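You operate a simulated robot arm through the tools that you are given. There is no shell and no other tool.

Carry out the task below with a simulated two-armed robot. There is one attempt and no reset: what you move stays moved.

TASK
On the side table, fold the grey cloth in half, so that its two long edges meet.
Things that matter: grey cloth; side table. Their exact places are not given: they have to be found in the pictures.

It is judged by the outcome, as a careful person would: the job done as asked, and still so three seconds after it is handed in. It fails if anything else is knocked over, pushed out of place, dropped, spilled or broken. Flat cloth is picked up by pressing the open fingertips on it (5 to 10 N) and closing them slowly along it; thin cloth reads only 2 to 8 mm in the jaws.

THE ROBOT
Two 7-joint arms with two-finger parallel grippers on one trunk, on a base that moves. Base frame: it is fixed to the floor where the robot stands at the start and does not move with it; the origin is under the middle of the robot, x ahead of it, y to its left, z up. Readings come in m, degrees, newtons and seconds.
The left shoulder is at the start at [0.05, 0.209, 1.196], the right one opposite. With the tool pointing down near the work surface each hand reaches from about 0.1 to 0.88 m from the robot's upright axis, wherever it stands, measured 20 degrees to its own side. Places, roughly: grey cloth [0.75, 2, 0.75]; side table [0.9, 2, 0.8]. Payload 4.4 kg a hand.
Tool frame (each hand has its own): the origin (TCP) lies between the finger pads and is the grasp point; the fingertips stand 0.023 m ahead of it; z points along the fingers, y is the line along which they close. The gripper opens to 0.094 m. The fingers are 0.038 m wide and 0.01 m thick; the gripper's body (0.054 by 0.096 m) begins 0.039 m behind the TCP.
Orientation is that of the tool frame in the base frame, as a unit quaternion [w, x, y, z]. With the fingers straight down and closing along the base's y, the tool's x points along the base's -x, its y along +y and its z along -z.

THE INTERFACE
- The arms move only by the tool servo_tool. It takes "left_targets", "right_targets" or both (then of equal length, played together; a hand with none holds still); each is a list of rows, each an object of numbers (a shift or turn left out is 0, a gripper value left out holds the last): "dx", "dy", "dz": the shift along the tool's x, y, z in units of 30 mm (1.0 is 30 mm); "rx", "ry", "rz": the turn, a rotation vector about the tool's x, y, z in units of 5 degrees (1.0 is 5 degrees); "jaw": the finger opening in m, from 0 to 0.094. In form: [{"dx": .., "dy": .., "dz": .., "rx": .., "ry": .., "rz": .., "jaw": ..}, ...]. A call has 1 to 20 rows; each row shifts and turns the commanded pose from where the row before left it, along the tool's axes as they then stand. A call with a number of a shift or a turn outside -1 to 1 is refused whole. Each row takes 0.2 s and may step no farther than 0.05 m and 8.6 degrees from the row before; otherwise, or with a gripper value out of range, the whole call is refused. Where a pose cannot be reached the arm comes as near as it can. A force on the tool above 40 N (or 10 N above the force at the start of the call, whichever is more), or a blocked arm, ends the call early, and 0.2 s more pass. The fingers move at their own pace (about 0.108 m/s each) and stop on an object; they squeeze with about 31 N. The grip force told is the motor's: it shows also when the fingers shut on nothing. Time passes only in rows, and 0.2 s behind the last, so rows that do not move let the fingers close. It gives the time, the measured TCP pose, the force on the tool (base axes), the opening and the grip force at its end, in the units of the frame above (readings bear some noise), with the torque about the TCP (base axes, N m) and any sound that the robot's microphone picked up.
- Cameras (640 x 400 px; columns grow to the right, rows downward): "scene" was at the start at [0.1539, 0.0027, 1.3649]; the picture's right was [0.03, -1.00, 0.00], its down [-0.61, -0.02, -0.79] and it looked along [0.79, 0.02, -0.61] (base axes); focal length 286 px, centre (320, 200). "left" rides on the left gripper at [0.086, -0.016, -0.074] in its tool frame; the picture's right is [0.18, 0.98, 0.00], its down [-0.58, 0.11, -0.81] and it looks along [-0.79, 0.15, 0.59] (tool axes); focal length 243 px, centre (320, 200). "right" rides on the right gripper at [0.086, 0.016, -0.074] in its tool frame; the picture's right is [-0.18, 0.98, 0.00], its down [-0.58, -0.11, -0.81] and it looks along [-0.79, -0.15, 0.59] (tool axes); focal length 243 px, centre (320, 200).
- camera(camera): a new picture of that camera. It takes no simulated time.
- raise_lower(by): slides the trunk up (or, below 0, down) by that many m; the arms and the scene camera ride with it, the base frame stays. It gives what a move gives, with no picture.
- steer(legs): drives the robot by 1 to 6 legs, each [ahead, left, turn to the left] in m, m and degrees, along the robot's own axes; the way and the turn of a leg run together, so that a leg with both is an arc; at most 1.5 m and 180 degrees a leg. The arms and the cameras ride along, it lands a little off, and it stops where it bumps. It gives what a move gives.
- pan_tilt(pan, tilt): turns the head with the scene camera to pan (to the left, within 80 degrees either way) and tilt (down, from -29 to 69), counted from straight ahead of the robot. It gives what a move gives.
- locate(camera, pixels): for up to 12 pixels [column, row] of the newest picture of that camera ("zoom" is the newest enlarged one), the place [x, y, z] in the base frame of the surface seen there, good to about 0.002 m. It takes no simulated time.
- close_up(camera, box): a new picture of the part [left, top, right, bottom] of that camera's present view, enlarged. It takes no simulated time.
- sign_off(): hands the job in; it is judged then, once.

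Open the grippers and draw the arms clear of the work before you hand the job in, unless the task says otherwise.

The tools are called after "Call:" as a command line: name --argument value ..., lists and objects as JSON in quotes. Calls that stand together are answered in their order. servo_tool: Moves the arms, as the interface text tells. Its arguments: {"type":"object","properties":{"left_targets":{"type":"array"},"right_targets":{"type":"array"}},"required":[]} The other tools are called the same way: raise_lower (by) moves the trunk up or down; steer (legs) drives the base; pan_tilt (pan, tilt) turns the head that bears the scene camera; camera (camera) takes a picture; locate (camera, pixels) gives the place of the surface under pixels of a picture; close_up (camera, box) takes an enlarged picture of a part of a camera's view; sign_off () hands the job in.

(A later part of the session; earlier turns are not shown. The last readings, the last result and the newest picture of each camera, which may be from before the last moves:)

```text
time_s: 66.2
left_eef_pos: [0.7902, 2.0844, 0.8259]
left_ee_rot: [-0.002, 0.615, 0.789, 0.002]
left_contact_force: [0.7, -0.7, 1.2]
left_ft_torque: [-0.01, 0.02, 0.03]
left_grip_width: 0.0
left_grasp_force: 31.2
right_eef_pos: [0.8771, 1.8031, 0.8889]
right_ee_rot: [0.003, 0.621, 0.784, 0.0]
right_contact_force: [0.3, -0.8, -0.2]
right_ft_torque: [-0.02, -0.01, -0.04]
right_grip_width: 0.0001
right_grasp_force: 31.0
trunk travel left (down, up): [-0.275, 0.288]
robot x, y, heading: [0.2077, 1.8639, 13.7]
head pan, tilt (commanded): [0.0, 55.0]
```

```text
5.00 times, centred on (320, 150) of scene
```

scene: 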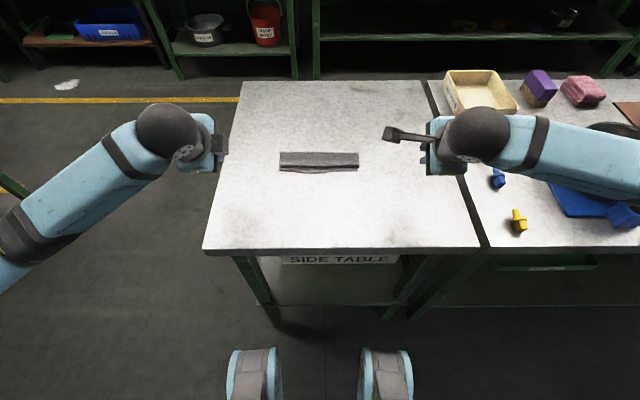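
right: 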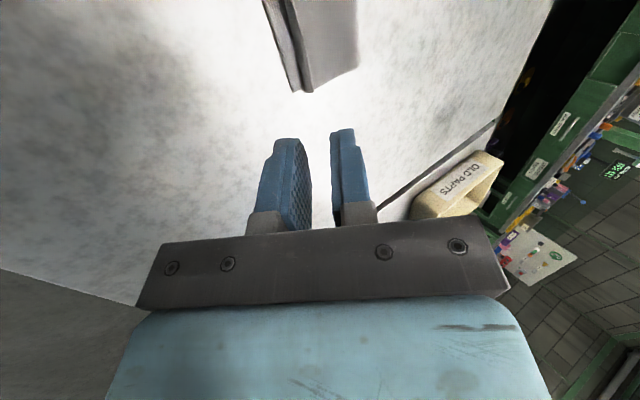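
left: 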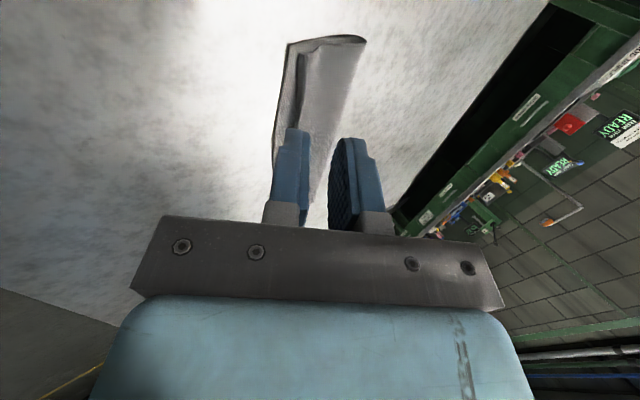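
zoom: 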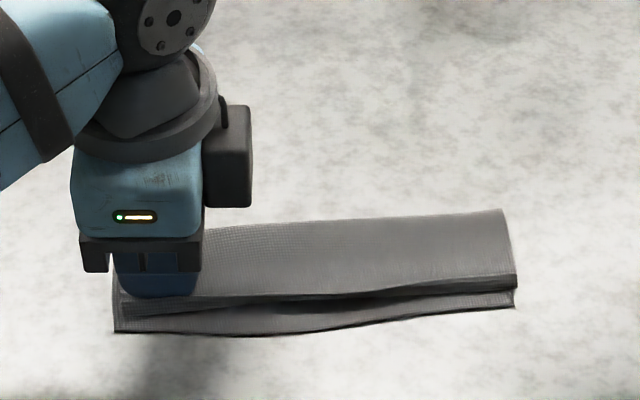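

The whole cloth slid with the fingertip instead (left end moved ~1.6 cm toward me), the fold itself unchanged. From the side, the top layer's last strip appears folded back up on top, at zoom (283–310,145). I lift off and look at the profile from the left.

Call:
servo_tool --left_targets '[{"dz": -0.3}, {"dz": -0.7}, {"dx": 0.8}, {"dx": 0.8}, {}]'

Call:
camera --camera "left"

Call:
close_up --camera "left" --box '[220, 40, 400, 160]'

Call:
close_up --camera "scene" --box '[270, 130, 370, 190]'

```text
time_s: 67.4
left_eef_pos: [0.7788, 2.131, 0.8571]
left_ee_rot: [-0.003, 0.615, 0.788, 0.002]
left_contact_force: [0.3, 0.0, 0.7]
left_ft_torque: [-0.04, -0.02, 0.01]
left_grip_width: 0.0
left_grasp_force: 31.0
right_eef_pos: [0.8764, 1.8036, 0.8884]
right_ee_rot: [0.003, 0.621, 0.784, 0.0]
right_contact_force: [0.0, -0.9, 0.7]
right_ft_torque: [0.04, 0.0, -0.04]
right_grip_width: 0.0
right_grasp_force: 30.7
trunk travel left (down, up): [-0.275, 0.288]
robot x, y, heading: [0.2108, 1.8629, 13.6]
head pan, tilt (commanded): [0.0, 55.0]
```

```text
taken
```

left: 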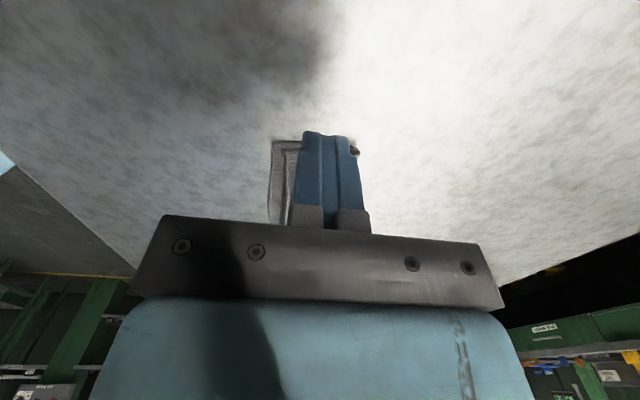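

```text
3.33 times, centred on (310, 100) of left
```

zoom: 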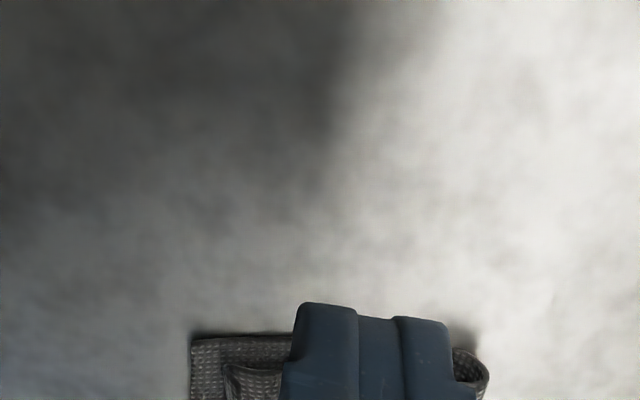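

```text
6.40 times, centred on (320, 160) of scene
```

zoom: 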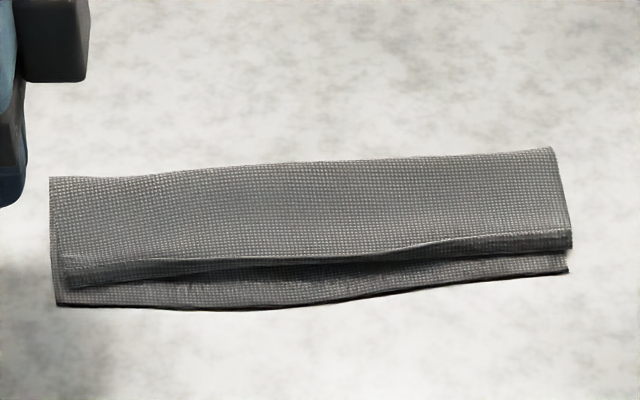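

The fingers block the profile; I shift the left hand toward me 5 cm and back inward slightly so the cloth end shows beside the fingers.

Call:
servo_tool --left_targets '[{"dy": -0.8, "dz": -0.3}, {"dy": -0.9, "dx": -0.5}, {}]'

Call:
camera --camera "left"

Call:
close_up --camera "left" --box '[340, 60, 520, 180]'

```text
time_s: 68.2
left_eef_pos: [0.7324, 2.1036, 0.8654]
left_ee_rot: [-0.002, 0.615, 0.789, 0.001]
left_contact_force: [0.2, -0.3, -0.1]
left_ft_torque: [0.0, 0.01, 0.01]
left_grip_width: 0.0004
left_grasp_force: 30.8
right_eef_pos: [0.8761, 1.8034, 0.8873]
right_ee_rot: [0.003, 0.621, 0.784, 0.0]
right_contact_force: [-0.1, -0.6, 1.1]
right_ft_torque: [0.0, -0.03, -0.02]
right_grip_width: 0.0
right_grasp_force: 30.7
trunk travel left (down, up): [-0.275, 0.288]
robot x, y, heading: [0.2131, 1.8643, 13.3]
head pan, tilt (commanded): [0.0, 55.0]
```

```text
taken
```

left: 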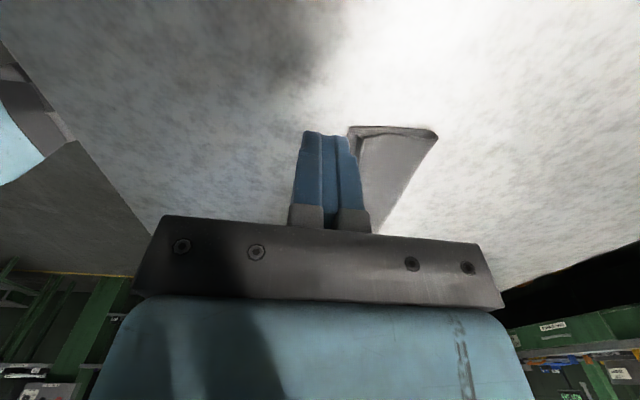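

```text
3.33 times, centred on (430, 120) of left
```

zoom: 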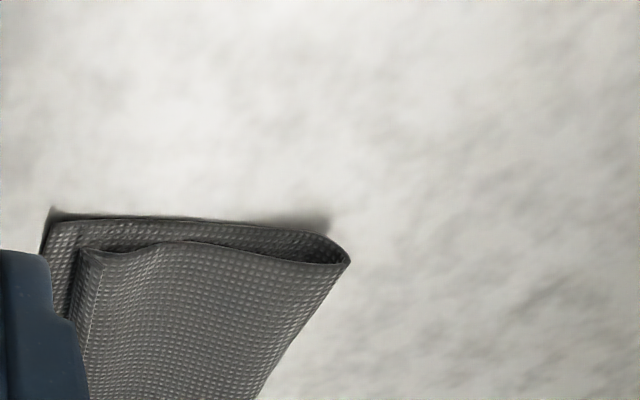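

I enlarge further on the free corner of the top layer.

Call:
close_up --camera "left" --box '[345, 115, 405, 165]'

Call:
servo_tool --left_targets '[{"dy": -0.8, "dz": -0.1}, {}]'

Call:
close_up --camera "left" --box '[360, 110, 480, 200]'

```text
8.00 times, centred on (375, 140) of left
```

zoom: 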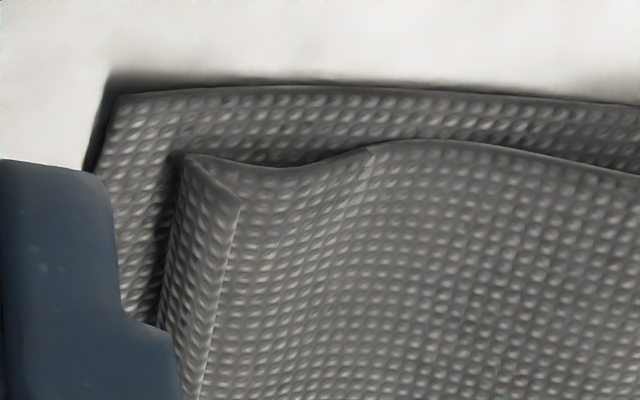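

```text
time_s: 68.8
left_eef_pos: [0.7098, 2.0974, 0.8685]
left_ee_rot: [-0.002, 0.615, 0.789, 0.001]
left_contact_force: [-0.1, 0.3, 0.8]
left_ft_torque: [0.0, 0.0, 0.03]
left_grip_width: 0.0
left_grasp_force: 31.1
right_eef_pos: [0.8775, 1.803, 0.8893]
right_ee_rot: [0.003, 0.62, 0.784, 0.0]
right_contact_force: [0.1, 0.7, -0.4]
right_ft_torque: [0.01, -0.03, 0.01]
right_grip_width: 0.0002
right_grasp_force: 30.8
trunk travel left (down, up): [-0.275, 0.288]
robot x, y, heading: [0.2097, 1.8652, 13.1]
head pan, tilt (commanded): [0.0, 55.0]
```

```text
4.44 times, centred on (420, 155) of left
```

zoom: 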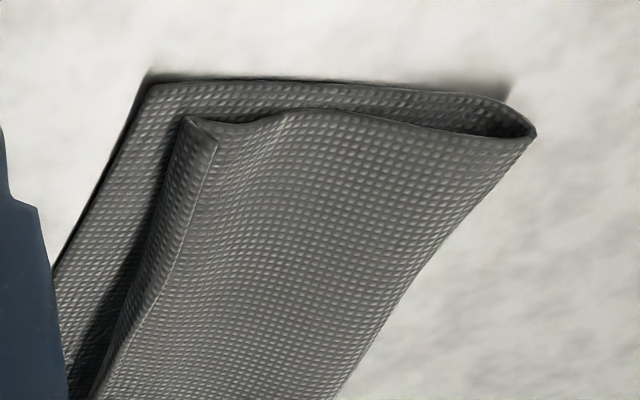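

Confirmed: a ~1 cm flap of the top layer is folded back upward at its rim. I'll push it over toward me with a fingertip skimming just above the top layer. First I re-measure the cloth as it lies now.

Call:
servo_tool --left_targets '[{"dx": 1, "dz": -0.3}, {"dx": 1}, {"dx": 0.5}, {}]'

Call:
close_up --camera "scene" --box '[275, 140, 325, 180]'

Call:
locate --camera "zoom" --pixels '[[40, 80], [60, 195], [60, 210], [30, 245], [150, 195], [150, 205], [150, 215], [150, 255], [350, 180], [350, 200], [350, 215], [350, 255]]'

```text
time_s: 69.8
left_eef_pos: [0.6917, 2.1714, 0.8777]
left_ee_rot: [-0.003, 0.615, 0.789, 0.001]
left_contact_force: [0.4, 0.4, -0.3]
left_ft_torque: [-0.03, 0.02, -0.02]
left_grip_width: 0.0002
left_grasp_force: 31.2
right_eef_pos: [0.877, 1.8035, 0.8878]
right_ee_rot: [0.003, 0.621, 0.784, -0.001]
right_contact_force: [0.3, -0.4, -0.2]
right_ft_torque: [-0.01, 0.02, 0.0]
right_grip_width: 0.0
right_grasp_force: 30.6
trunk travel left (down, up): [-0.275, 0.288]
robot x, y, heading: [0.2101, 1.8605, 13.3]
head pan, tilt (commanded): [0.0, 55.0]
```

```text
10.00 times, centred on (300, 160) of scene
```

zoom: 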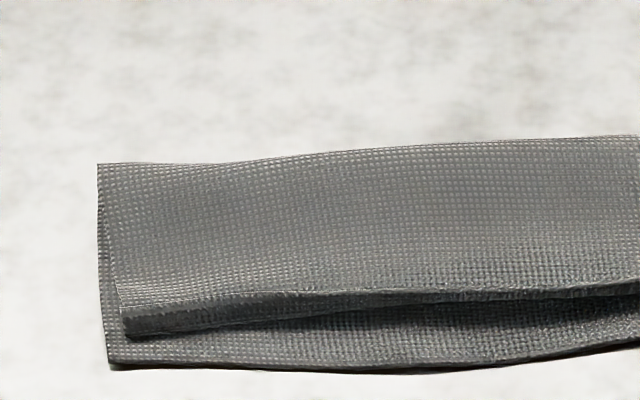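

```text
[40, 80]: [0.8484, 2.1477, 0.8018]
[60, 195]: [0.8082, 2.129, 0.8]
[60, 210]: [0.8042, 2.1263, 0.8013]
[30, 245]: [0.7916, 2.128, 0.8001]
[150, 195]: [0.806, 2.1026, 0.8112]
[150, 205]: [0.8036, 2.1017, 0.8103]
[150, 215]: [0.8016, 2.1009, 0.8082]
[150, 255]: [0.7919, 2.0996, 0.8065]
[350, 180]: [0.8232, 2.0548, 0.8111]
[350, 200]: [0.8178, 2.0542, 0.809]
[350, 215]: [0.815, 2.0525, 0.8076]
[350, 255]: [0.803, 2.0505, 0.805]
```

I locate the flap's upper edge, its hinge, the lower edge and the crease on the left half.

Call:
locate --camera "zoom" --pixels '[[130, 312], [130, 328], [112, 358], [250, 298], [250, 315], [250, 364], [400, 293], [400, 365], [550, 292], [550, 350], [100, 168], [500, 146]]'

Call:
close_up --camera "scene" --box '[315, 140, 365, 180]'

```text
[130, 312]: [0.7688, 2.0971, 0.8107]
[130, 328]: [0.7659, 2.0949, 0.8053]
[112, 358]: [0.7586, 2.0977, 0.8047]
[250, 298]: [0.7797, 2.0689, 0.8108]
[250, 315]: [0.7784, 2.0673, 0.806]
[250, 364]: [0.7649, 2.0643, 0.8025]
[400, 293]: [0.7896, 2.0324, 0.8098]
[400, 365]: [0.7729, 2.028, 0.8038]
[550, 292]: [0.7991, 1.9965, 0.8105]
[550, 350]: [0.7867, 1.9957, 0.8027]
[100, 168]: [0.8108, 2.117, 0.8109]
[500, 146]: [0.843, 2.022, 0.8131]
```

```text
10.00 times, centred on (340, 160) of scene
```

zoom: 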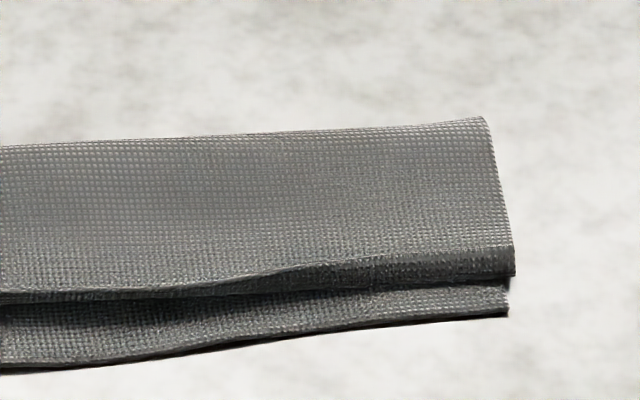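

Call:
locate --camera "zoom" --pixels '[[500, 252], [500, 270], [500, 308], [485, 122], [350, 266], [350, 285], [350, 322], [200, 285], [200, 342], [50, 294], [50, 365], [250, 136]]'

```text
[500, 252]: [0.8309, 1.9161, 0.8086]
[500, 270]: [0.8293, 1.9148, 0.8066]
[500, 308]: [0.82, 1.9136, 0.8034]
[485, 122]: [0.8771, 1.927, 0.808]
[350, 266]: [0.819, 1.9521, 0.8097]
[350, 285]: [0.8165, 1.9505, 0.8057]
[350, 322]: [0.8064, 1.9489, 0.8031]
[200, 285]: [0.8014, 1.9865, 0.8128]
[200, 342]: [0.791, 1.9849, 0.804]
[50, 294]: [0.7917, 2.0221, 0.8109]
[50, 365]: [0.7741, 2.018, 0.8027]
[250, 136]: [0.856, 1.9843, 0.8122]
```

The hinge of the flap lies ~7–10 mm inside the lower edge, so unfolding it brings the edges together. I align the left hand with the cloth (now turned ~18°), tilt it 20° so its rear lower edge leads, and hover just ahead of the flap at the left end.

Call:
servo_tool --left_targets '[{"rz": -0.8}, {"rx": -1}, {"rx": -1}, {"rx": -1}, {"rx": -1}, {"dx": -0.73, "dy": 0.343, "dz": 0.306}, {"dx": -0.73, "dy": 0.343, "dz": 0.306}, {"dx": -0.73, "dy": 0.343, "dz": 0.306}, {"dx": -0.73, "dy": 0.343, "dz": 0.306}, {"dx": -0.73, "dy": 0.343, "dz": 0.306}, {}]'

Call:
close_up --camera "left" --box '[200, 60, 440, 220]'

Call:
close_up --camera "scene" --box '[260, 110, 380, 190]'

```text
time_s: 72.2
left_eef_pos: [0.7857, 2.0879, 0.8519]
left_ee_rot: [0.101, 0.578, 0.797, 0.142]
left_contact_force: [0.0, -0.1, -0.1]
left_ft_torque: [0.04, 0.01, 0.01]
left_grip_width: 0.0003
left_grasp_force: 30.8
right_eef_pos: [0.8768, 1.8033, 0.8897]
right_ee_rot: [0.003, 0.62, 0.784, -0.001]
right_contact_force: [0.4, 0.0, -0.4]
right_ft_torque: [0.0, 0.02, -0.01]
right_grip_width: 0.0004
right_grasp_force: 30.8
trunk travel left (down, up): [-0.275, 0.288]
robot x, y, heading: [0.2081, 1.8644, 13.8]
head pan, tilt (commanded): [0.0, 55.0]
```

```text
2.50 times, centred on (320, 140) of left
```

zoom: 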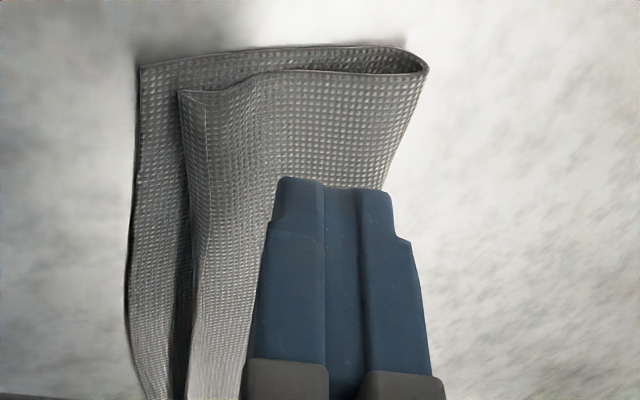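

```text
5.00 times, centred on (320, 150) of scene
```

zoom: 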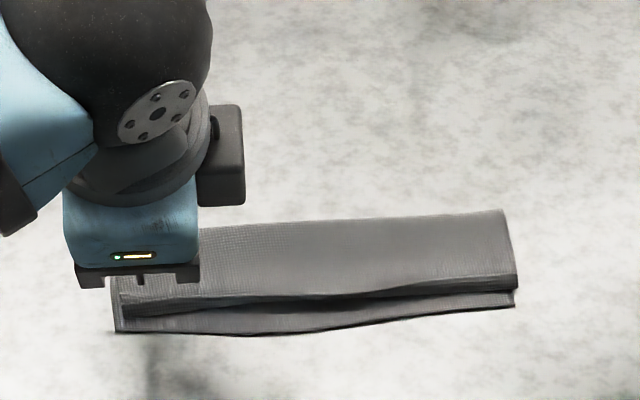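

Position is right: fingertip ahead of the flap at the left end. I descend until just above the top layer.

Call:
servo_tool --left_targets '[{"dy": -0.112, "dz": 0.309}, {"dy": -0.112, "dz": 0.309}, {}]'

Call:
close_up --camera "left" --box '[200, 60, 440, 220]'

```text
time_s: 73.0
left_eef_pos: [0.7857, 2.0871, 0.8314]
left_ee_rot: [0.1, 0.579, 0.797, 0.143]
left_contact_force: [-0.3, 0.1, -0.7]
left_ft_torque: [0.02, 0.0, -0.01]
left_grip_width: 0.0
left_grasp_force: 31.1
right_eef_pos: [0.8769, 1.8033, 0.8877]
right_ee_rot: [0.003, 0.621, 0.784, 0.0]
right_contact_force: [-0.4, 0.4, -0.6]
right_ft_torque: [-0.04, 0.0, -0.02]
right_grip_width: 0.0
right_grasp_force: 31.0
trunk travel left (down, up): [-0.275, 0.288]
robot x, y, heading: [0.2111, 1.8661, 13.4]
head pan, tilt (commanded): [0.0, 55.0]
```

```text
2.50 times, centred on (320, 140) of left
```

zoom: 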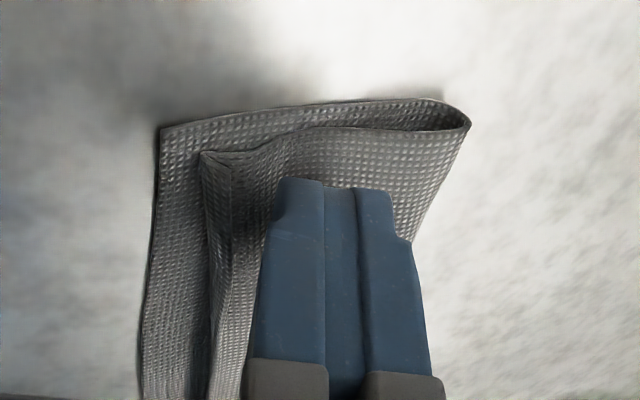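

No force yet; the finger's rear edge is ~1 cm ahead of the flap. I sweep it 3 cm toward me at constant height.

Call:
servo_tool --left_targets '[{"dy": -0.1175, "dz": -0.0428}, {"dy": -0.1175, "dz": -0.0428}, {"dy": -0.1175, "dz": -0.0428}, {"dy": -0.1175, "dz": -0.0428}, {"dy": -0.1175, "dz": -0.0428}, {}]'

Call:
close_up --camera "left" --box '[200, 60, 440, 220]'

```text
time_s: 74.4
left_eef_pos: [0.7688, 2.0807, 0.8301]
left_ee_rot: [0.099, 0.579, 0.797, 0.142]
left_contact_force: [0.6, 0.1, -0.1]
left_ft_torque: [-0.02, -0.01, -0.03]
left_grip_width: 0.0003
left_grasp_force: 31.3
right_eef_pos: [0.876, 1.8037, 0.8892]
right_ee_rot: [0.003, 0.62, 0.784, -0.001]
right_contact_force: [0.0, 0.2, -1.2]
right_ft_torque: [0.05, 0.04, 0.01]
right_grip_width: 0.0
right_grasp_force: 31.0
trunk travel left (down, up): [-0.275, 0.288]
robot x, y, heading: [0.2072, 1.8634, 13.6]
head pan, tilt (commanded): [0.0, 55.0]
```

```text
2.50 times, centred on (320, 140) of left
```

zoom: 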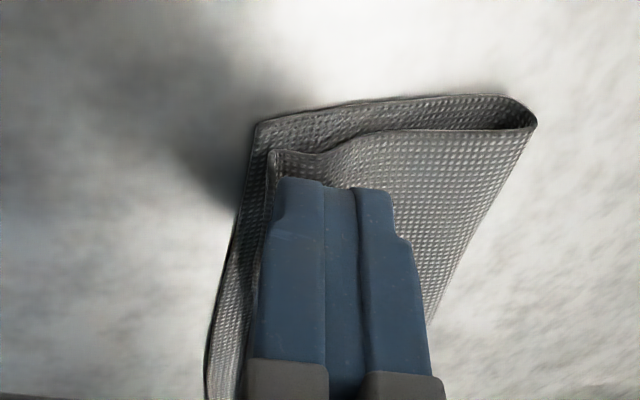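

The flap now stands upright against the finger and the hinge has come close to the lower edge. I continue the sweep another 1.5 cm.

Call:
servo_tool --left_targets '[{"dy": -0.1175, "dz": -0.0528}, {"dy": -0.1175, "dz": -0.0528}, {"dy": -0.1175, "dz": -0.0428}, {"dy": -0.1175, "dz": -0.0428}, {}]'

Call:
close_up --camera "left" --box '[200, 60, 440, 220]'

Call:
close_up --camera "scene" --box '[260, 110, 380, 190]'

```text
time_s: 75.6
left_eef_pos: [0.7535, 2.0761, 0.8323]
left_ee_rot: [0.1, 0.579, 0.797, 0.143]
left_contact_force: [-0.5, 1.0, -0.1]
left_ft_torque: [0.05, -0.02, 0.02]
left_grip_width: 0.0002
left_grasp_force: 31.0
right_eef_pos: [0.8757, 1.8038, 0.8886]
right_ee_rot: [0.003, 0.621, 0.784, 0.0]
right_contact_force: [0.3, -0.4, -0.1]
right_ft_torque: [0.0, 0.02, 0.02]
right_grip_width: 0.0
right_grasp_force: 30.7
trunk travel left (down, up): [-0.275, 0.288]
robot x, y, heading: [0.2085, 1.8617, 13.6]
head pan, tilt (commanded): [0.0, 55.0]
```

```text
2.50 times, centred on (320, 140) of left
```

zoom: 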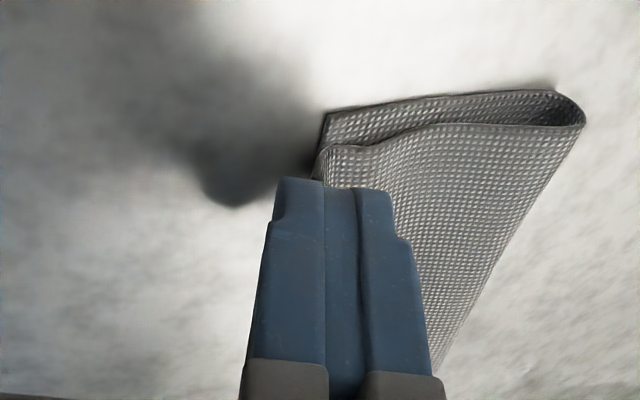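

```text
5.00 times, centred on (320, 150) of scene
```

zoom: 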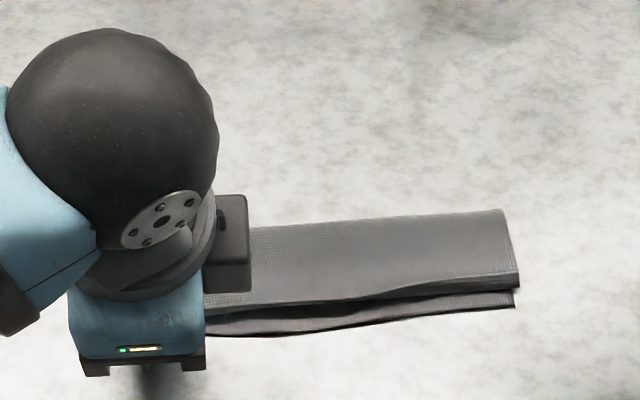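

The flap seems to have gone over beneath the finger. I lift up and look.

Call:
servo_tool --left_targets '[{"dy": 0.1, "dz": -0.28}, {"dy": 0.2, "dz": -0.55}, {"dx": 0.8, "dz": -0.3}, {"dx": 0.9}, {"dx": 0.9}, {}]'

Call:
close_up --camera "scene" --box '[270, 135, 370, 185]'

Call:
close_up --camera "scene" --box '[275, 145, 325, 180]'

```text
time_s: 77.0
left_eef_pos: [0.7278, 2.1498, 0.8681]
left_ee_rot: [0.1, 0.579, 0.797, 0.142]
left_contact_force: [0.3, 0.0, 0.4]
left_ft_torque: [0.02, 0.05, -0.03]
left_grip_width: 0.0
left_grasp_force: 31.0
right_eef_pos: [0.8766, 1.8042, 0.889]
right_ee_rot: [0.003, 0.62, 0.784, -0.001]
right_contact_force: [-0.4, 0.2, -0.2]
right_ft_torque: [-0.01, -0.01, 0.01]
right_grip_width: 0.0
right_grasp_force: 31.0
trunk travel left (down, up): [-0.275, 0.288]
robot x, y, heading: [0.2135, 1.8638, 13.7]
head pan, tilt (commanded): [0.0, 55.0]
```

```text
6.40 times, centred on (320, 160) of scene
```

zoom: 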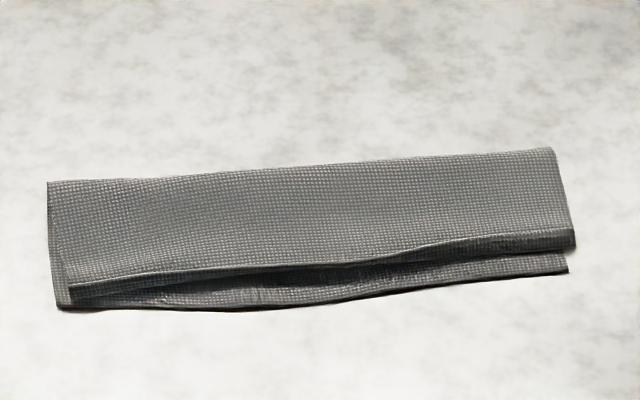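

```text
11.43 times, centred on (300, 162) of scene
```

zoom: 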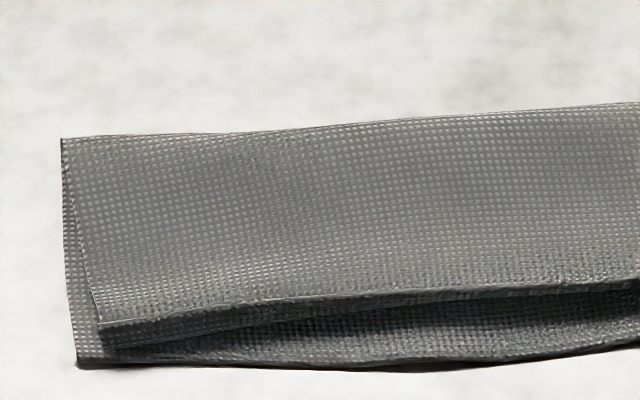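

The left rim moved nearer to the lower edge, but a small lip remains. I measure heights there.

Call:
locate --camera "zoom" --pixels '[[120, 290], [120, 310], [120, 318], [120, 325], [120, 335], [120, 345], [120, 358], [300, 285], [300, 295], [300, 308], [300, 320], [300, 358]]'

Call:
servo_tool --left_targets '[{"dy": -0.8, "dz": -0.2}, {"dy": -0.8, "dx": -0.5}, {"dx": -0.7}, {}]'

Call:
close_up --camera "left" --box '[340, 80, 500, 200]'

Call:
camera --camera "left"

```text
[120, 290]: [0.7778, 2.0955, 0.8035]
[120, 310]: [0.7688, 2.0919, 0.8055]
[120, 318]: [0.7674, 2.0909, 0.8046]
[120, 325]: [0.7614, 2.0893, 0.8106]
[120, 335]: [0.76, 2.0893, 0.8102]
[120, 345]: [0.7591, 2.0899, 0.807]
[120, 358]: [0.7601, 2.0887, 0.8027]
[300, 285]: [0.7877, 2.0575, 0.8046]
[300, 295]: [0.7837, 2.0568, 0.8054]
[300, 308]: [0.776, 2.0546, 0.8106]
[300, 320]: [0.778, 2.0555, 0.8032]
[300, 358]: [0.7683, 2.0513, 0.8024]
```

```text
time_s: 78.0
left_eef_pos: [0.6925, 2.1011, 0.8569]
left_ee_rot: [0.099, 0.579, 0.797, 0.142]
left_contact_force: [0.1, 0.2, -0.4]
left_ft_torque: [-0.01, -0.01, 0.03]
left_grip_width: 0.0
left_grasp_force: 30.9
right_eef_pos: [0.8764, 1.8045, 0.8886]
right_ee_rot: [0.003, 0.621, 0.784, -0.001]
right_contact_force: [-0.2, 0.3, -0.2]
right_ft_torque: [0.01, -0.01, -0.01]
right_grip_width: 0.0
right_grasp_force: 31.3
trunk travel left (down, up): [-0.275, 0.288]
robot x, y, heading: [0.2118, 1.8621, 13.5]
head pan, tilt (commanded): [0.0, 55.0]
```

```text
3.33 times, centred on (420, 140) of left
```

zoom: 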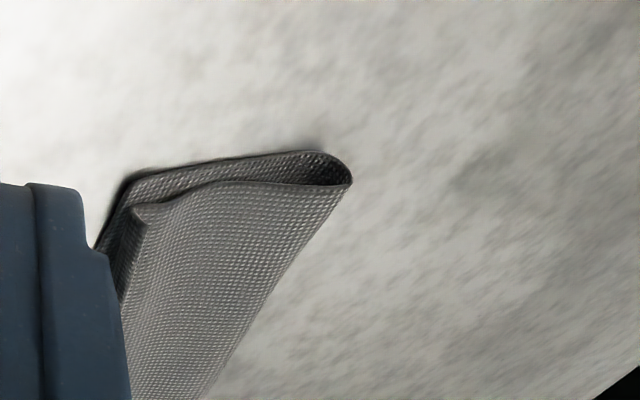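

```text
taken
```

left: 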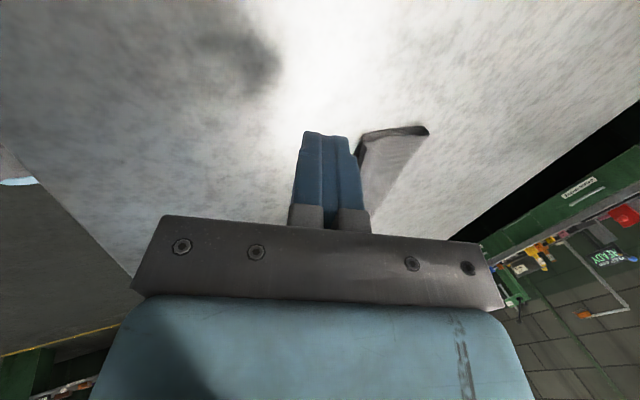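

I enlarge the corner profile again.

Call:
close_up --camera "left" --box '[352, 115, 437, 180]'

```text
6.15 times, centred on (394, 148) of left
```

zoom: 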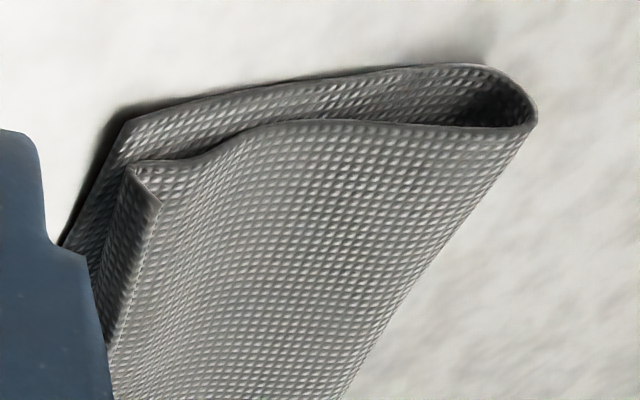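

The flap springs back upright, so it has to be pushed over and then pressed flat for a while. I set the hand vertical again, place it ahead of the flap, and lower it to just above the top layer.

Call:
servo_tool --left_targets '[{"rx": 1}, {"rx": 1}, {"rx": 1}, {"rx": 1}, {"dx": -0.375, "dy": 0.67}, {"dx": -0.375, "dy": 0.67}, {"dx": -0.375, "dy": 0.67}, {"dx": -0.375, "dy": 0.67}, {"dz": 0.3}, {"dz": 0.3}, {"dz": 0.25}, {}]'

Call:
close_up --camera "left" --box '[200, 60, 440, 220]'

```text
time_s: 80.6
left_eef_pos: [0.7829, 2.082, 0.8307]
left_ee_rot: [-0.003, 0.587, 0.81, 0.002]
left_contact_force: [0.1, -1.0, 0.5]
left_ft_torque: [0.01, -0.02, -0.02]
left_grip_width: 0.0
left_grasp_force: 30.8
right_eef_pos: [0.877, 1.8035, 0.8883]
right_ee_rot: [0.003, 0.621, 0.784, 0.0]
right_contact_force: [0.2, -0.7, -0.1]
right_ft_torque: [0.03, -0.02, -0.02]
right_grip_width: 0.0
right_grasp_force: 31.2
trunk travel left (down, up): [-0.275, 0.288]
robot x, y, heading: [0.2129, 1.8609, 13.4]
head pan, tilt (commanded): [0.0, 55.0]
```

```text
2.50 times, centred on (320, 140) of left
```

zoom: 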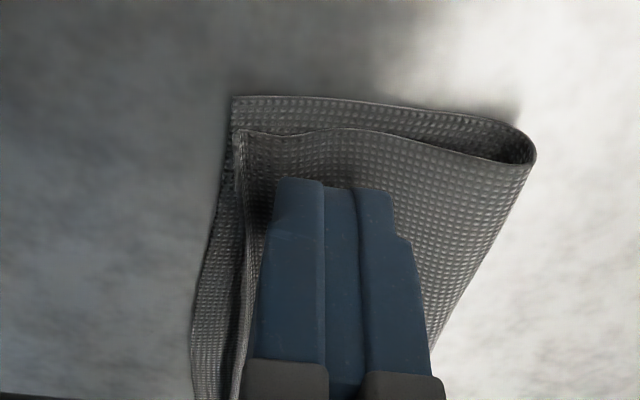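

The flap stands upright just behind the finger. I push it over (2.2 cm toward me) and then press down gently.

Call:
servo_tool --left_targets '[{"dy": -0.12}, {"dy": -0.12}, {"dy": -0.12}, {"dy": -0.12}, {"dy": -0.12}, {"dy": -0.12}, {"dz": 0.05}, {"dz": 0.03}, {}]'

Call:
close_up --camera "left" --box '[200, 60, 440, 220]'

```text
time_s: 82.6
left_eef_pos: [0.7631, 2.0765, 0.8278]
left_ee_rot: [-0.003, 0.587, 0.809, 0.002]
left_contact_force: [0.3, 0.0, 0.6]
left_ft_torque: [-0.01, 0.01, -0.03]
left_grip_width: 0.0
left_grasp_force: 30.7
right_eef_pos: [0.8778, 1.8046, 0.8886]
right_ee_rot: [0.003, 0.621, 0.784, 0.0]
right_contact_force: [-0.8, 0.3, 0.3]
right_ft_torque: [0.02, -0.01, -0.02]
right_grip_width: 0.0001
right_grasp_force: 30.8
trunk travel left (down, up): [-0.275, 0.288]
robot x, y, heading: [0.2138, 1.8642, 13.7]
head pan, tilt (commanded): [0.0, 55.0]
```

```text
2.50 times, centred on (320, 140) of left
```

zoom: 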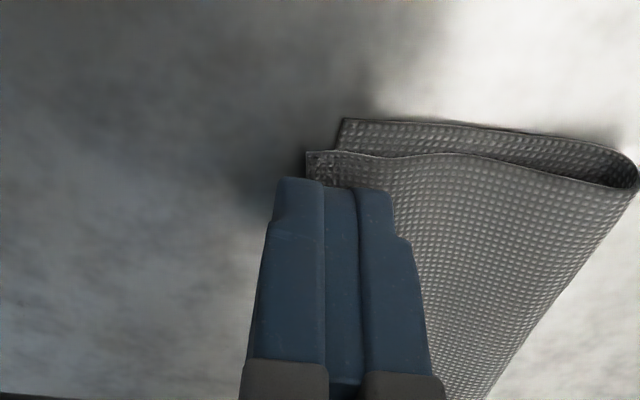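

The flap is now unfolded under the finger (its edge at zoom (307,155), overhanging the lower corner at (343,120)). I press harder and hold for two seconds to set it.

Call:
servo_tool --left_targets '[{"dz": 0.03}, {"dz": 0.03}, {"dz": 0.02}, {}, {}]'

```text
time_s: 83.8
left_eef_pos: [0.7635, 2.0763, 0.8263]
left_ee_rot: [-0.002, 0.587, 0.809, 0.002]
left_contact_force: [0.5, 0.1, 0.4]
left_ft_torque: [0.0, -0.02, 0.02]
left_grip_width: 0.0
left_grasp_force: 31.1
right_eef_pos: [0.8771, 1.8039, 0.8886]
right_ee_rot: [0.002, 0.62, 0.784, -0.001]
right_contact_force: [0.5, 0.3, 0.5]
right_ft_torque: [0.0, -0.03, -0.05]
right_grip_width: 0.0
right_grasp_force: 30.8
trunk travel left (down, up): [-0.275, 0.288]
robot x, y, heading: [0.2081, 1.8634, 13.7]
head pan, tilt (commanded): [0.0, 55.0]
```

Call:
servo_tool --left_targets '[{"dz": 0.03}, {"dz": 0.02}, {}]'

```text
time_s: 84.6
left_eef_pos: [0.7631, 2.0763, 0.8253]
left_ee_rot: [-0.002, 0.587, 0.81, 0.003]
left_contact_force: [1.3, 0.0, 6.9]
left_ft_torque: [0.0, -0.06, -0.01]
left_grip_width: 0.0002
left_grasp_force: 30.5
right_eef_pos: [0.8755, 1.8049, 0.8891]
right_ee_rot: [0.003, 0.621, 0.784, -0.001]
right_contact_force: [1.0, -0.3, 0.5]
right_ft_torque: [-0.01, -0.03, -0.02]
right_grip_width: 0.0
right_grasp_force: 31.4
trunk travel left (down, up): [-0.275, 0.288]
robot x, y, heading: [0.2142, 1.8658, 13.5]
head pan, tilt (commanded): [0.0, 55.0]
```

Pressing with 6.9 N; I hold for about 2.5 s, then lift straight up.

Call:
servo_tool --left_targets '[{}, {}, {}, {}, {}, {}, {}, {}, {}, {}, {}, {}, {"dz": -0.1}, {"dz": -0.4}, {"dz": -0.6}, {}]'

Call:
close_up --camera "left" --box '[200, 40, 440, 200]'

Call:
close_up --camera "scene" --box '[270, 135, 370, 185]'

```text
time_s: 88.0
left_eef_pos: [0.7627, 2.0762, 0.8569]
left_ee_rot: [-0.002, 0.587, 0.81, 0.001]
left_contact_force: [0.5, -0.3, 0.5]
left_ft_torque: [-0.01, 0.01, -0.01]
left_grip_width: 0.0
left_grasp_force: 31.1
right_eef_pos: [0.8766, 1.8037, 0.8875]
right_ee_rot: [0.004, 0.621, 0.784, 0.0]
right_contact_force: [-0.2, -1.2, 0.5]
right_ft_torque: [-0.02, 0.02, 0.0]
right_grip_width: 0.0003
right_grasp_force: 31.2
trunk travel left (down, up): [-0.275, 0.288]
robot x, y, heading: [0.2106, 1.8621, 13.8]
head pan, tilt (commanded): [0.0, 55.0]
```

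```text
2.50 times, centred on (320, 120) of left
```

zoom: 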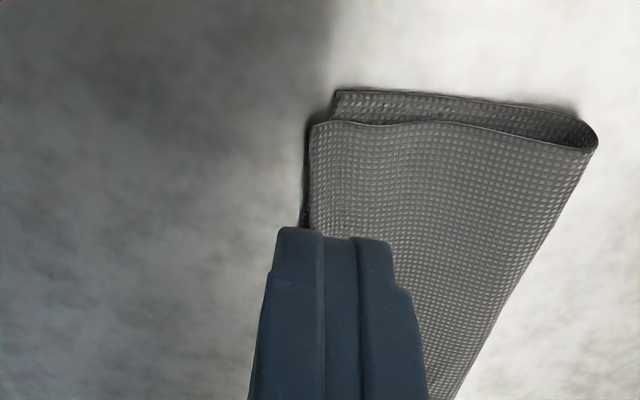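

```text
6.40 times, centred on (320, 160) of scene
```

zoom: 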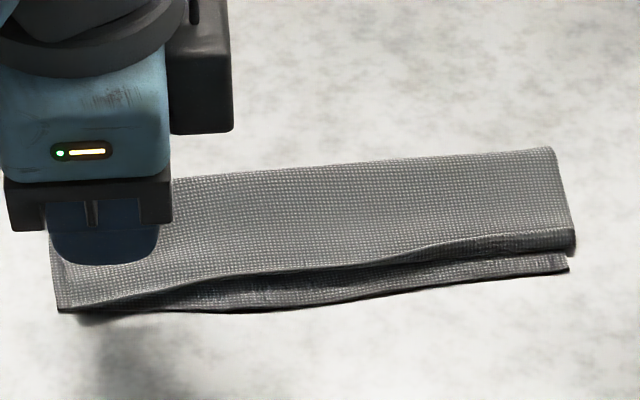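

Pressing worked: the left end now lies flat with its edge on the lower edge. I move the right hand further out for room and locate the remaining flap line for the next strokes.

Call:
locate --camera "zoom" --pixels '[[75, 302], [130, 290], [180, 283], [230, 275], [280, 268], [330, 264], [400, 253], [450, 244], [500, 240], [560, 233], [200, 307], [330, 298]]'

Call:
servo_tool --right_targets '[{"dz": -0.5, "dx": -0.8}, {"dz": -0.5, "dx": -0.8}, {"dx": -0.8, "dz": -0.3}, {}]'

```text
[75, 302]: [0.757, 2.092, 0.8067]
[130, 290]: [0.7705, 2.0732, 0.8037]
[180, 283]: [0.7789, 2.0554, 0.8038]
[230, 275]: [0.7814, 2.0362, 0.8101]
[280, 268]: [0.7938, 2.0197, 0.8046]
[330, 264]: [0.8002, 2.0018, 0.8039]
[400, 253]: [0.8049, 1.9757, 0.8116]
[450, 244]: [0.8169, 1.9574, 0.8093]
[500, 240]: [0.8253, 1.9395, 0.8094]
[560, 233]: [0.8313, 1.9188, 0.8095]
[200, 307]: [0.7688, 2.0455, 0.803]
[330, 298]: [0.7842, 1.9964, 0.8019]
```

```text
time_s: 89.0
left_eef_pos: [0.7628, 2.0768, 0.8571]
left_ee_rot: [-0.002, 0.587, 0.809, 0.001]
left_contact_force: [0.9, 0.8, -0.5]
left_ft_torque: [0.0, -0.04, -0.02]
left_grip_width: 0.0
left_grasp_force: 30.9
right_eef_pos: [0.8937, 1.7341, 0.9278]
right_ee_rot: [0.003, 0.619, 0.785, 0.0]
right_contact_force: [-0.4, -0.4, -0.7]
right_ft_torque: [0.0, -0.01, 0.03]
right_grip_width: 0.0002
right_grasp_force: 30.7
trunk travel left (down, up): [-0.275, 0.288]
robot x, y, heading: [0.2123, 1.8648, 13.6]
head pan, tilt (commanded): [0.0, 55.0]
```

Edge gap is ~1.1 cm in the middle and ~1.35 cm at the right, with the flap still upright there. Second stroke: 4 cm further right, same push-over.

Call:
servo_tool --left_targets '[{"dx": -0.45, "dy": 0.26}, {"dx": -0.45, "dy": 0.26}, {"dx": -0.43, "dy": 0.25}, {"dz": 0.3}, {"dz": 0.3}, {"dz": 0.27}, {}]'

Call:
close_up --camera "left" --box '[200, 40, 440, 200]'

Call:
servo_tool --left_targets '[{"dy": -0.13}, {"dy": -0.13}, {"dy": -0.13}, {"dy": -0.13}, {"dy": -0.13}, {"dy": -0.13}, {"dz": 0.05}, {"dz": 0.05}, {}]'

Call:
close_up --camera "left" --box '[200, 40, 440, 200]'

```text
time_s: 90.6
left_eef_pos: [0.796, 2.0457, 0.831]
left_ee_rot: [-0.002, 0.587, 0.81, 0.001]
left_contact_force: [-0.5, 1.2, -0.4]
left_ft_torque: [0.01, -0.02, 0.0]
left_grip_width: 0.0002
left_grasp_force: 31.2
right_eef_pos: [0.8929, 1.7329, 0.9271]
right_ee_rot: [0.003, 0.621, 0.784, 0.0]
right_contact_force: [0.1, 0.0, -0.4]
right_ft_torque: [0.0, -0.02, 0.05]
right_grip_width: 0.0
right_grasp_force: 31.1
trunk travel left (down, up): [-0.275, 0.288]
robot x, y, heading: [0.2141, 1.8678, 13.5]
head pan, tilt (commanded): [0.0, 55.0]
```

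```text
2.50 times, centred on (320, 120) of left
```

zoom: 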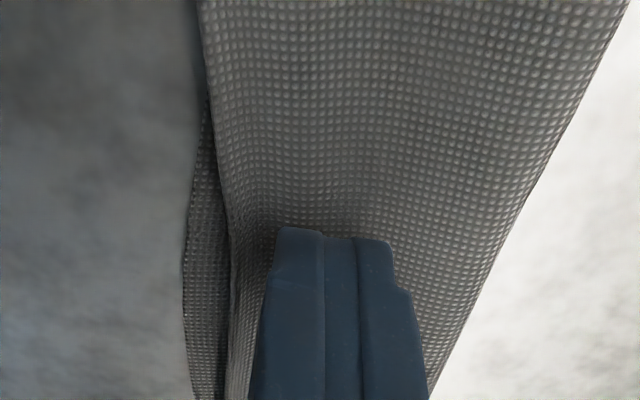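

```text
time_s: 92.6
left_eef_pos: [0.7746, 2.0394, 0.8274]
left_ee_rot: [-0.002, 0.587, 0.81, 0.002]
left_contact_force: [-0.4, 0.7, 0.2]
left_ft_torque: [-0.01, 0.01, 0.01]
left_grip_width: 0.0002
left_grasp_force: 31.1
right_eef_pos: [0.8934, 1.7338, 0.9278]
right_ee_rot: [0.003, 0.621, 0.784, 0.0]
right_contact_force: [-0.7, 0.0, -0.2]
right_ft_torque: [0.02, 0.02, -0.01]
right_grip_width: 0.0003
right_grasp_force: 31.1
trunk travel left (down, up): [-0.275, 0.288]
robot x, y, heading: [0.2113, 1.8625, 13.4]
head pan, tilt (commanded): [0.0, 55.0]
```

```text
2.50 times, centred on (320, 120) of left
```

zoom: 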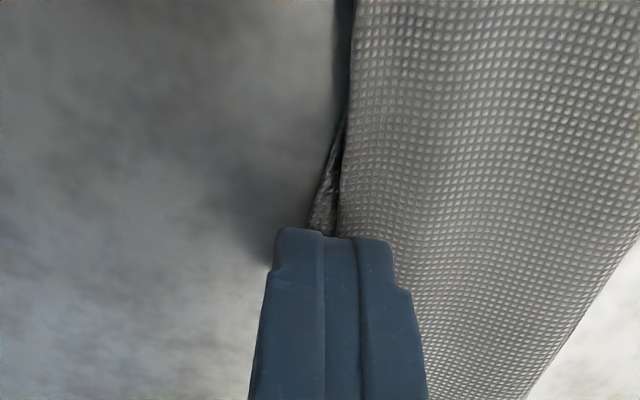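

The finger is over the rim now. I press it down and hold for ~2.5 s, then lift.

Call:
servo_tool --left_targets '[{"dz": 0.03}, {"dz": 0.03}, {"dz": 0.015}, {}]'

```text
time_s: 93.6
left_eef_pos: [0.774, 2.0386, 0.8259]
left_ee_rot: [-0.002, 0.587, 0.809, 0.001]
left_contact_force: [0.5, 0.1, 0.2]
left_ft_torque: [-0.02, 0.02, 0.0]
left_grip_width: 0.0
left_grasp_force: 31.1
right_eef_pos: [0.8932, 1.7327, 0.927]
right_ee_rot: [0.003, 0.62, 0.784, -0.001]
right_contact_force: [0.0, 0.1, 0.8]
right_ft_torque: [0.0, 0.01, 0.01]
right_grip_width: 0.0
right_grasp_force: 30.4
trunk travel left (down, up): [-0.275, 0.288]
robot x, y, heading: [0.2104, 1.864, 13.3]
head pan, tilt (commanded): [0.0, 55.0]
```

Call:
servo_tool --left_targets '[{"dz": 0.025}, {"dz": 0.025}, {}, {}]'

```text
time_s: 94.6
left_eef_pos: [0.7744, 2.0384, 0.8256]
left_ee_rot: [-0.001, 0.588, 0.809, 0.002]
left_contact_force: [0.5, 0.3, 6.8]
left_ft_torque: [0.05, -0.03, -0.02]
left_grip_width: 0.0
left_grasp_force: 30.8
right_eef_pos: [0.8917, 1.7334, 0.9283]
right_ee_rot: [0.003, 0.621, 0.784, -0.001]
right_contact_force: [-0.7, 0.0, 0.4]
right_ft_torque: [-0.01, 0.02, 0.03]
right_grip_width: 0.0
right_grasp_force: 31.1
trunk travel left (down, up): [-0.275, 0.288]
robot x, y, heading: [0.2115, 1.8627, 13.5]
head pan, tilt (commanded): [0.0, 55.0]
```

6.8 N again. I hold, then lift and look.

Call:
servo_tool --left_targets '[{}, {}, {}, {}, {}, {}, {}, {}, {}, {}, {"dz": -0.1}, {"dz": -0.4}, {"dz": -0.6}, {}]'

Call:
close_up --camera "left" --box '[200, 0, 440, 160]'

Call:
close_up --camera "scene" --box '[270, 135, 370, 185]'

```text
time_s: 97.6
left_eef_pos: [0.7746, 2.0377, 0.8579]
left_ee_rot: [-0.002, 0.587, 0.809, 0.001]
left_contact_force: [-0.4, 0.0, 0.3]
left_ft_torque: [0.02, 0.01, 0.01]
left_grip_width: 0.0
left_grasp_force: 30.8
right_eef_pos: [0.8943, 1.7329, 0.927]
right_ee_rot: [0.004, 0.62, 0.784, 0.0]
right_contact_force: [0.3, 1.2, 0.2]
right_ft_torque: [0.02, -0.03, -0.01]
right_grip_width: 0.0
right_grasp_force: 30.4
trunk travel left (down, up): [-0.275, 0.288]
robot x, y, heading: [0.2091, 1.8629, 13.4]
head pan, tilt (commanded): [0.0, 55.0]
```

```text
2.50 times, centred on (320, 80) of left
```

zoom: 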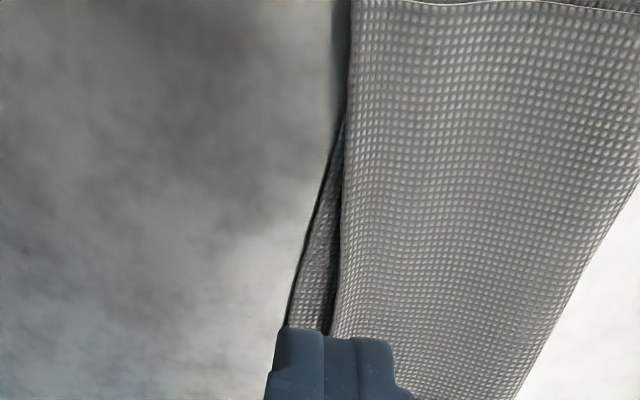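

```text
6.40 times, centred on (320, 160) of scene
```

zoom: 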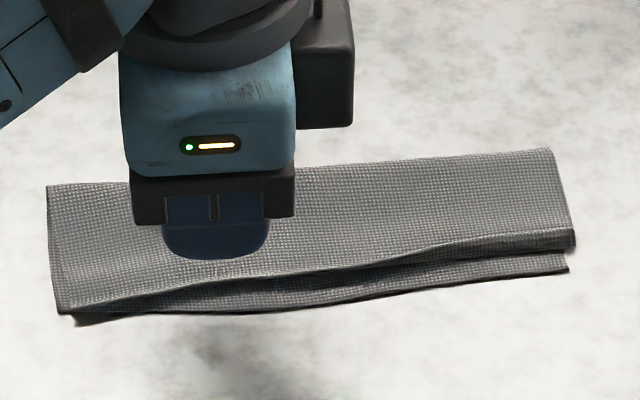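

I move the left hand away to the left to view the rim fully.

Call:
servo_tool --left_targets '[{"dz": -0.3, "dx": 0.8}, {"dx": 1}, {"dx": 1}, {"dx": 1}, {}]'

Call:
close_up --camera "scene" --box '[275, 145, 325, 185]'

Call:
locate --camera "zoom" --pixels '[[50, 280], [110, 262], [110, 275], [200, 238], [200, 250], [300, 225], [300, 235], [400, 212], [400, 225], [550, 195], [200, 300], [400, 290]]'

```text
time_s: 98.8
left_eef_pos: [0.7389, 2.1472, 0.8665]
left_ee_rot: [-0.002, 0.588, 0.809, 0.0]
left_contact_force: [-0.6, 0.1, 0.1]
left_ft_torque: [-0.01, 0.01, 0.01]
left_grip_width: 0.0002
left_grasp_force: 31.1
right_eef_pos: [0.8932, 1.733, 0.9272]
right_ee_rot: [0.003, 0.62, 0.785, 0.0]
right_contact_force: [0.0, 0.2, -0.5]
right_ft_torque: [0.01, -0.02, 0.0]
right_grip_width: 0.0001
right_grasp_force: 30.9
trunk travel left (down, up): [-0.275, 0.288]
robot x, y, heading: [0.2124, 1.8651, 13.2]
head pan, tilt (commanded): [0.0, 55.0]
```

```text
10.00 times, centred on (300, 165) of scene
```

zoom: 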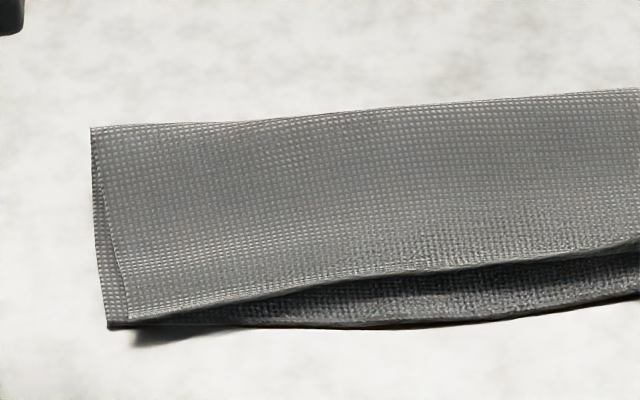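

```text
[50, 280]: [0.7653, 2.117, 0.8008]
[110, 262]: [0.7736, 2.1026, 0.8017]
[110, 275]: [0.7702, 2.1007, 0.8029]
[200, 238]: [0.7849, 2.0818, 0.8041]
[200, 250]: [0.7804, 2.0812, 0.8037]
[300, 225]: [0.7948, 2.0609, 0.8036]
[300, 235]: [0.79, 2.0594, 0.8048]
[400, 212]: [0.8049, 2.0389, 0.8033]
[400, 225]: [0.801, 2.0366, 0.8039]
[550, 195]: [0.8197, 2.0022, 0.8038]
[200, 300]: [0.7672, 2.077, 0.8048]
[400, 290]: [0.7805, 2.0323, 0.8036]
```

The left half now shows a single clean edge line; it meets the lower edge at the left corner but leaves a growing gap toward the middle. I measure both lines.

Call:
locate --camera "zoom" --pixels '[[135, 316], [200, 303], [200, 322], [300, 284], [300, 325], [400, 270], [400, 323], [500, 261], [500, 316], [600, 247], [600, 302], [100, 300]]'

Call:
close_up --camera "scene" --box '[320, 140, 370, 180]'

Call:
locate --camera "zoom" --pixels '[[50, 298], [50, 345], [150, 280], [150, 295], [150, 335], [300, 260], [300, 280], [300, 318], [430, 250], [430, 270], [430, 308], [410, 120]]'

```text
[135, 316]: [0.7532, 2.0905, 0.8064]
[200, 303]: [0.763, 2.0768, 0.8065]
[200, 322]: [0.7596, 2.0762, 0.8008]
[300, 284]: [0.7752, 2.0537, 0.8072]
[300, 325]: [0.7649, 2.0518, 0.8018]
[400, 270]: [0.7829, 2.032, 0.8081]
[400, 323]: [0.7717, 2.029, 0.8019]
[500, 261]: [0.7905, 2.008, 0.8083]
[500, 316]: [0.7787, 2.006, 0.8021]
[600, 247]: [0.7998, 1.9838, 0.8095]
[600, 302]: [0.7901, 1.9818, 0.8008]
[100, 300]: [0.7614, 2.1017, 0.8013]
```

```text
10.00 times, centred on (345, 160) of scene
```

zoom: 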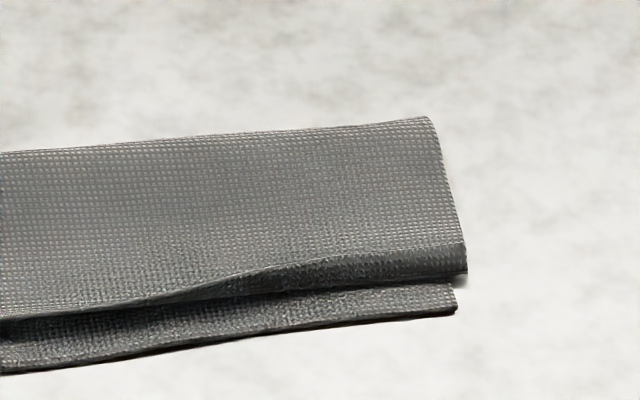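

```text
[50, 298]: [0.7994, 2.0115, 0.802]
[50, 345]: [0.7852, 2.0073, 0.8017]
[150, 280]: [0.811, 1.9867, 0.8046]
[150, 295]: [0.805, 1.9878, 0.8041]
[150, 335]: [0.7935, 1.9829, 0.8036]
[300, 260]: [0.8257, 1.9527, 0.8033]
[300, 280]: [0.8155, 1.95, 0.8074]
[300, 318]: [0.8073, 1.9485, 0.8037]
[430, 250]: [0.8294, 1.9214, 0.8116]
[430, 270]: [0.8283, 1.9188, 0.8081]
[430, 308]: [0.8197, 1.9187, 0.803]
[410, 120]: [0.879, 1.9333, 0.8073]
```

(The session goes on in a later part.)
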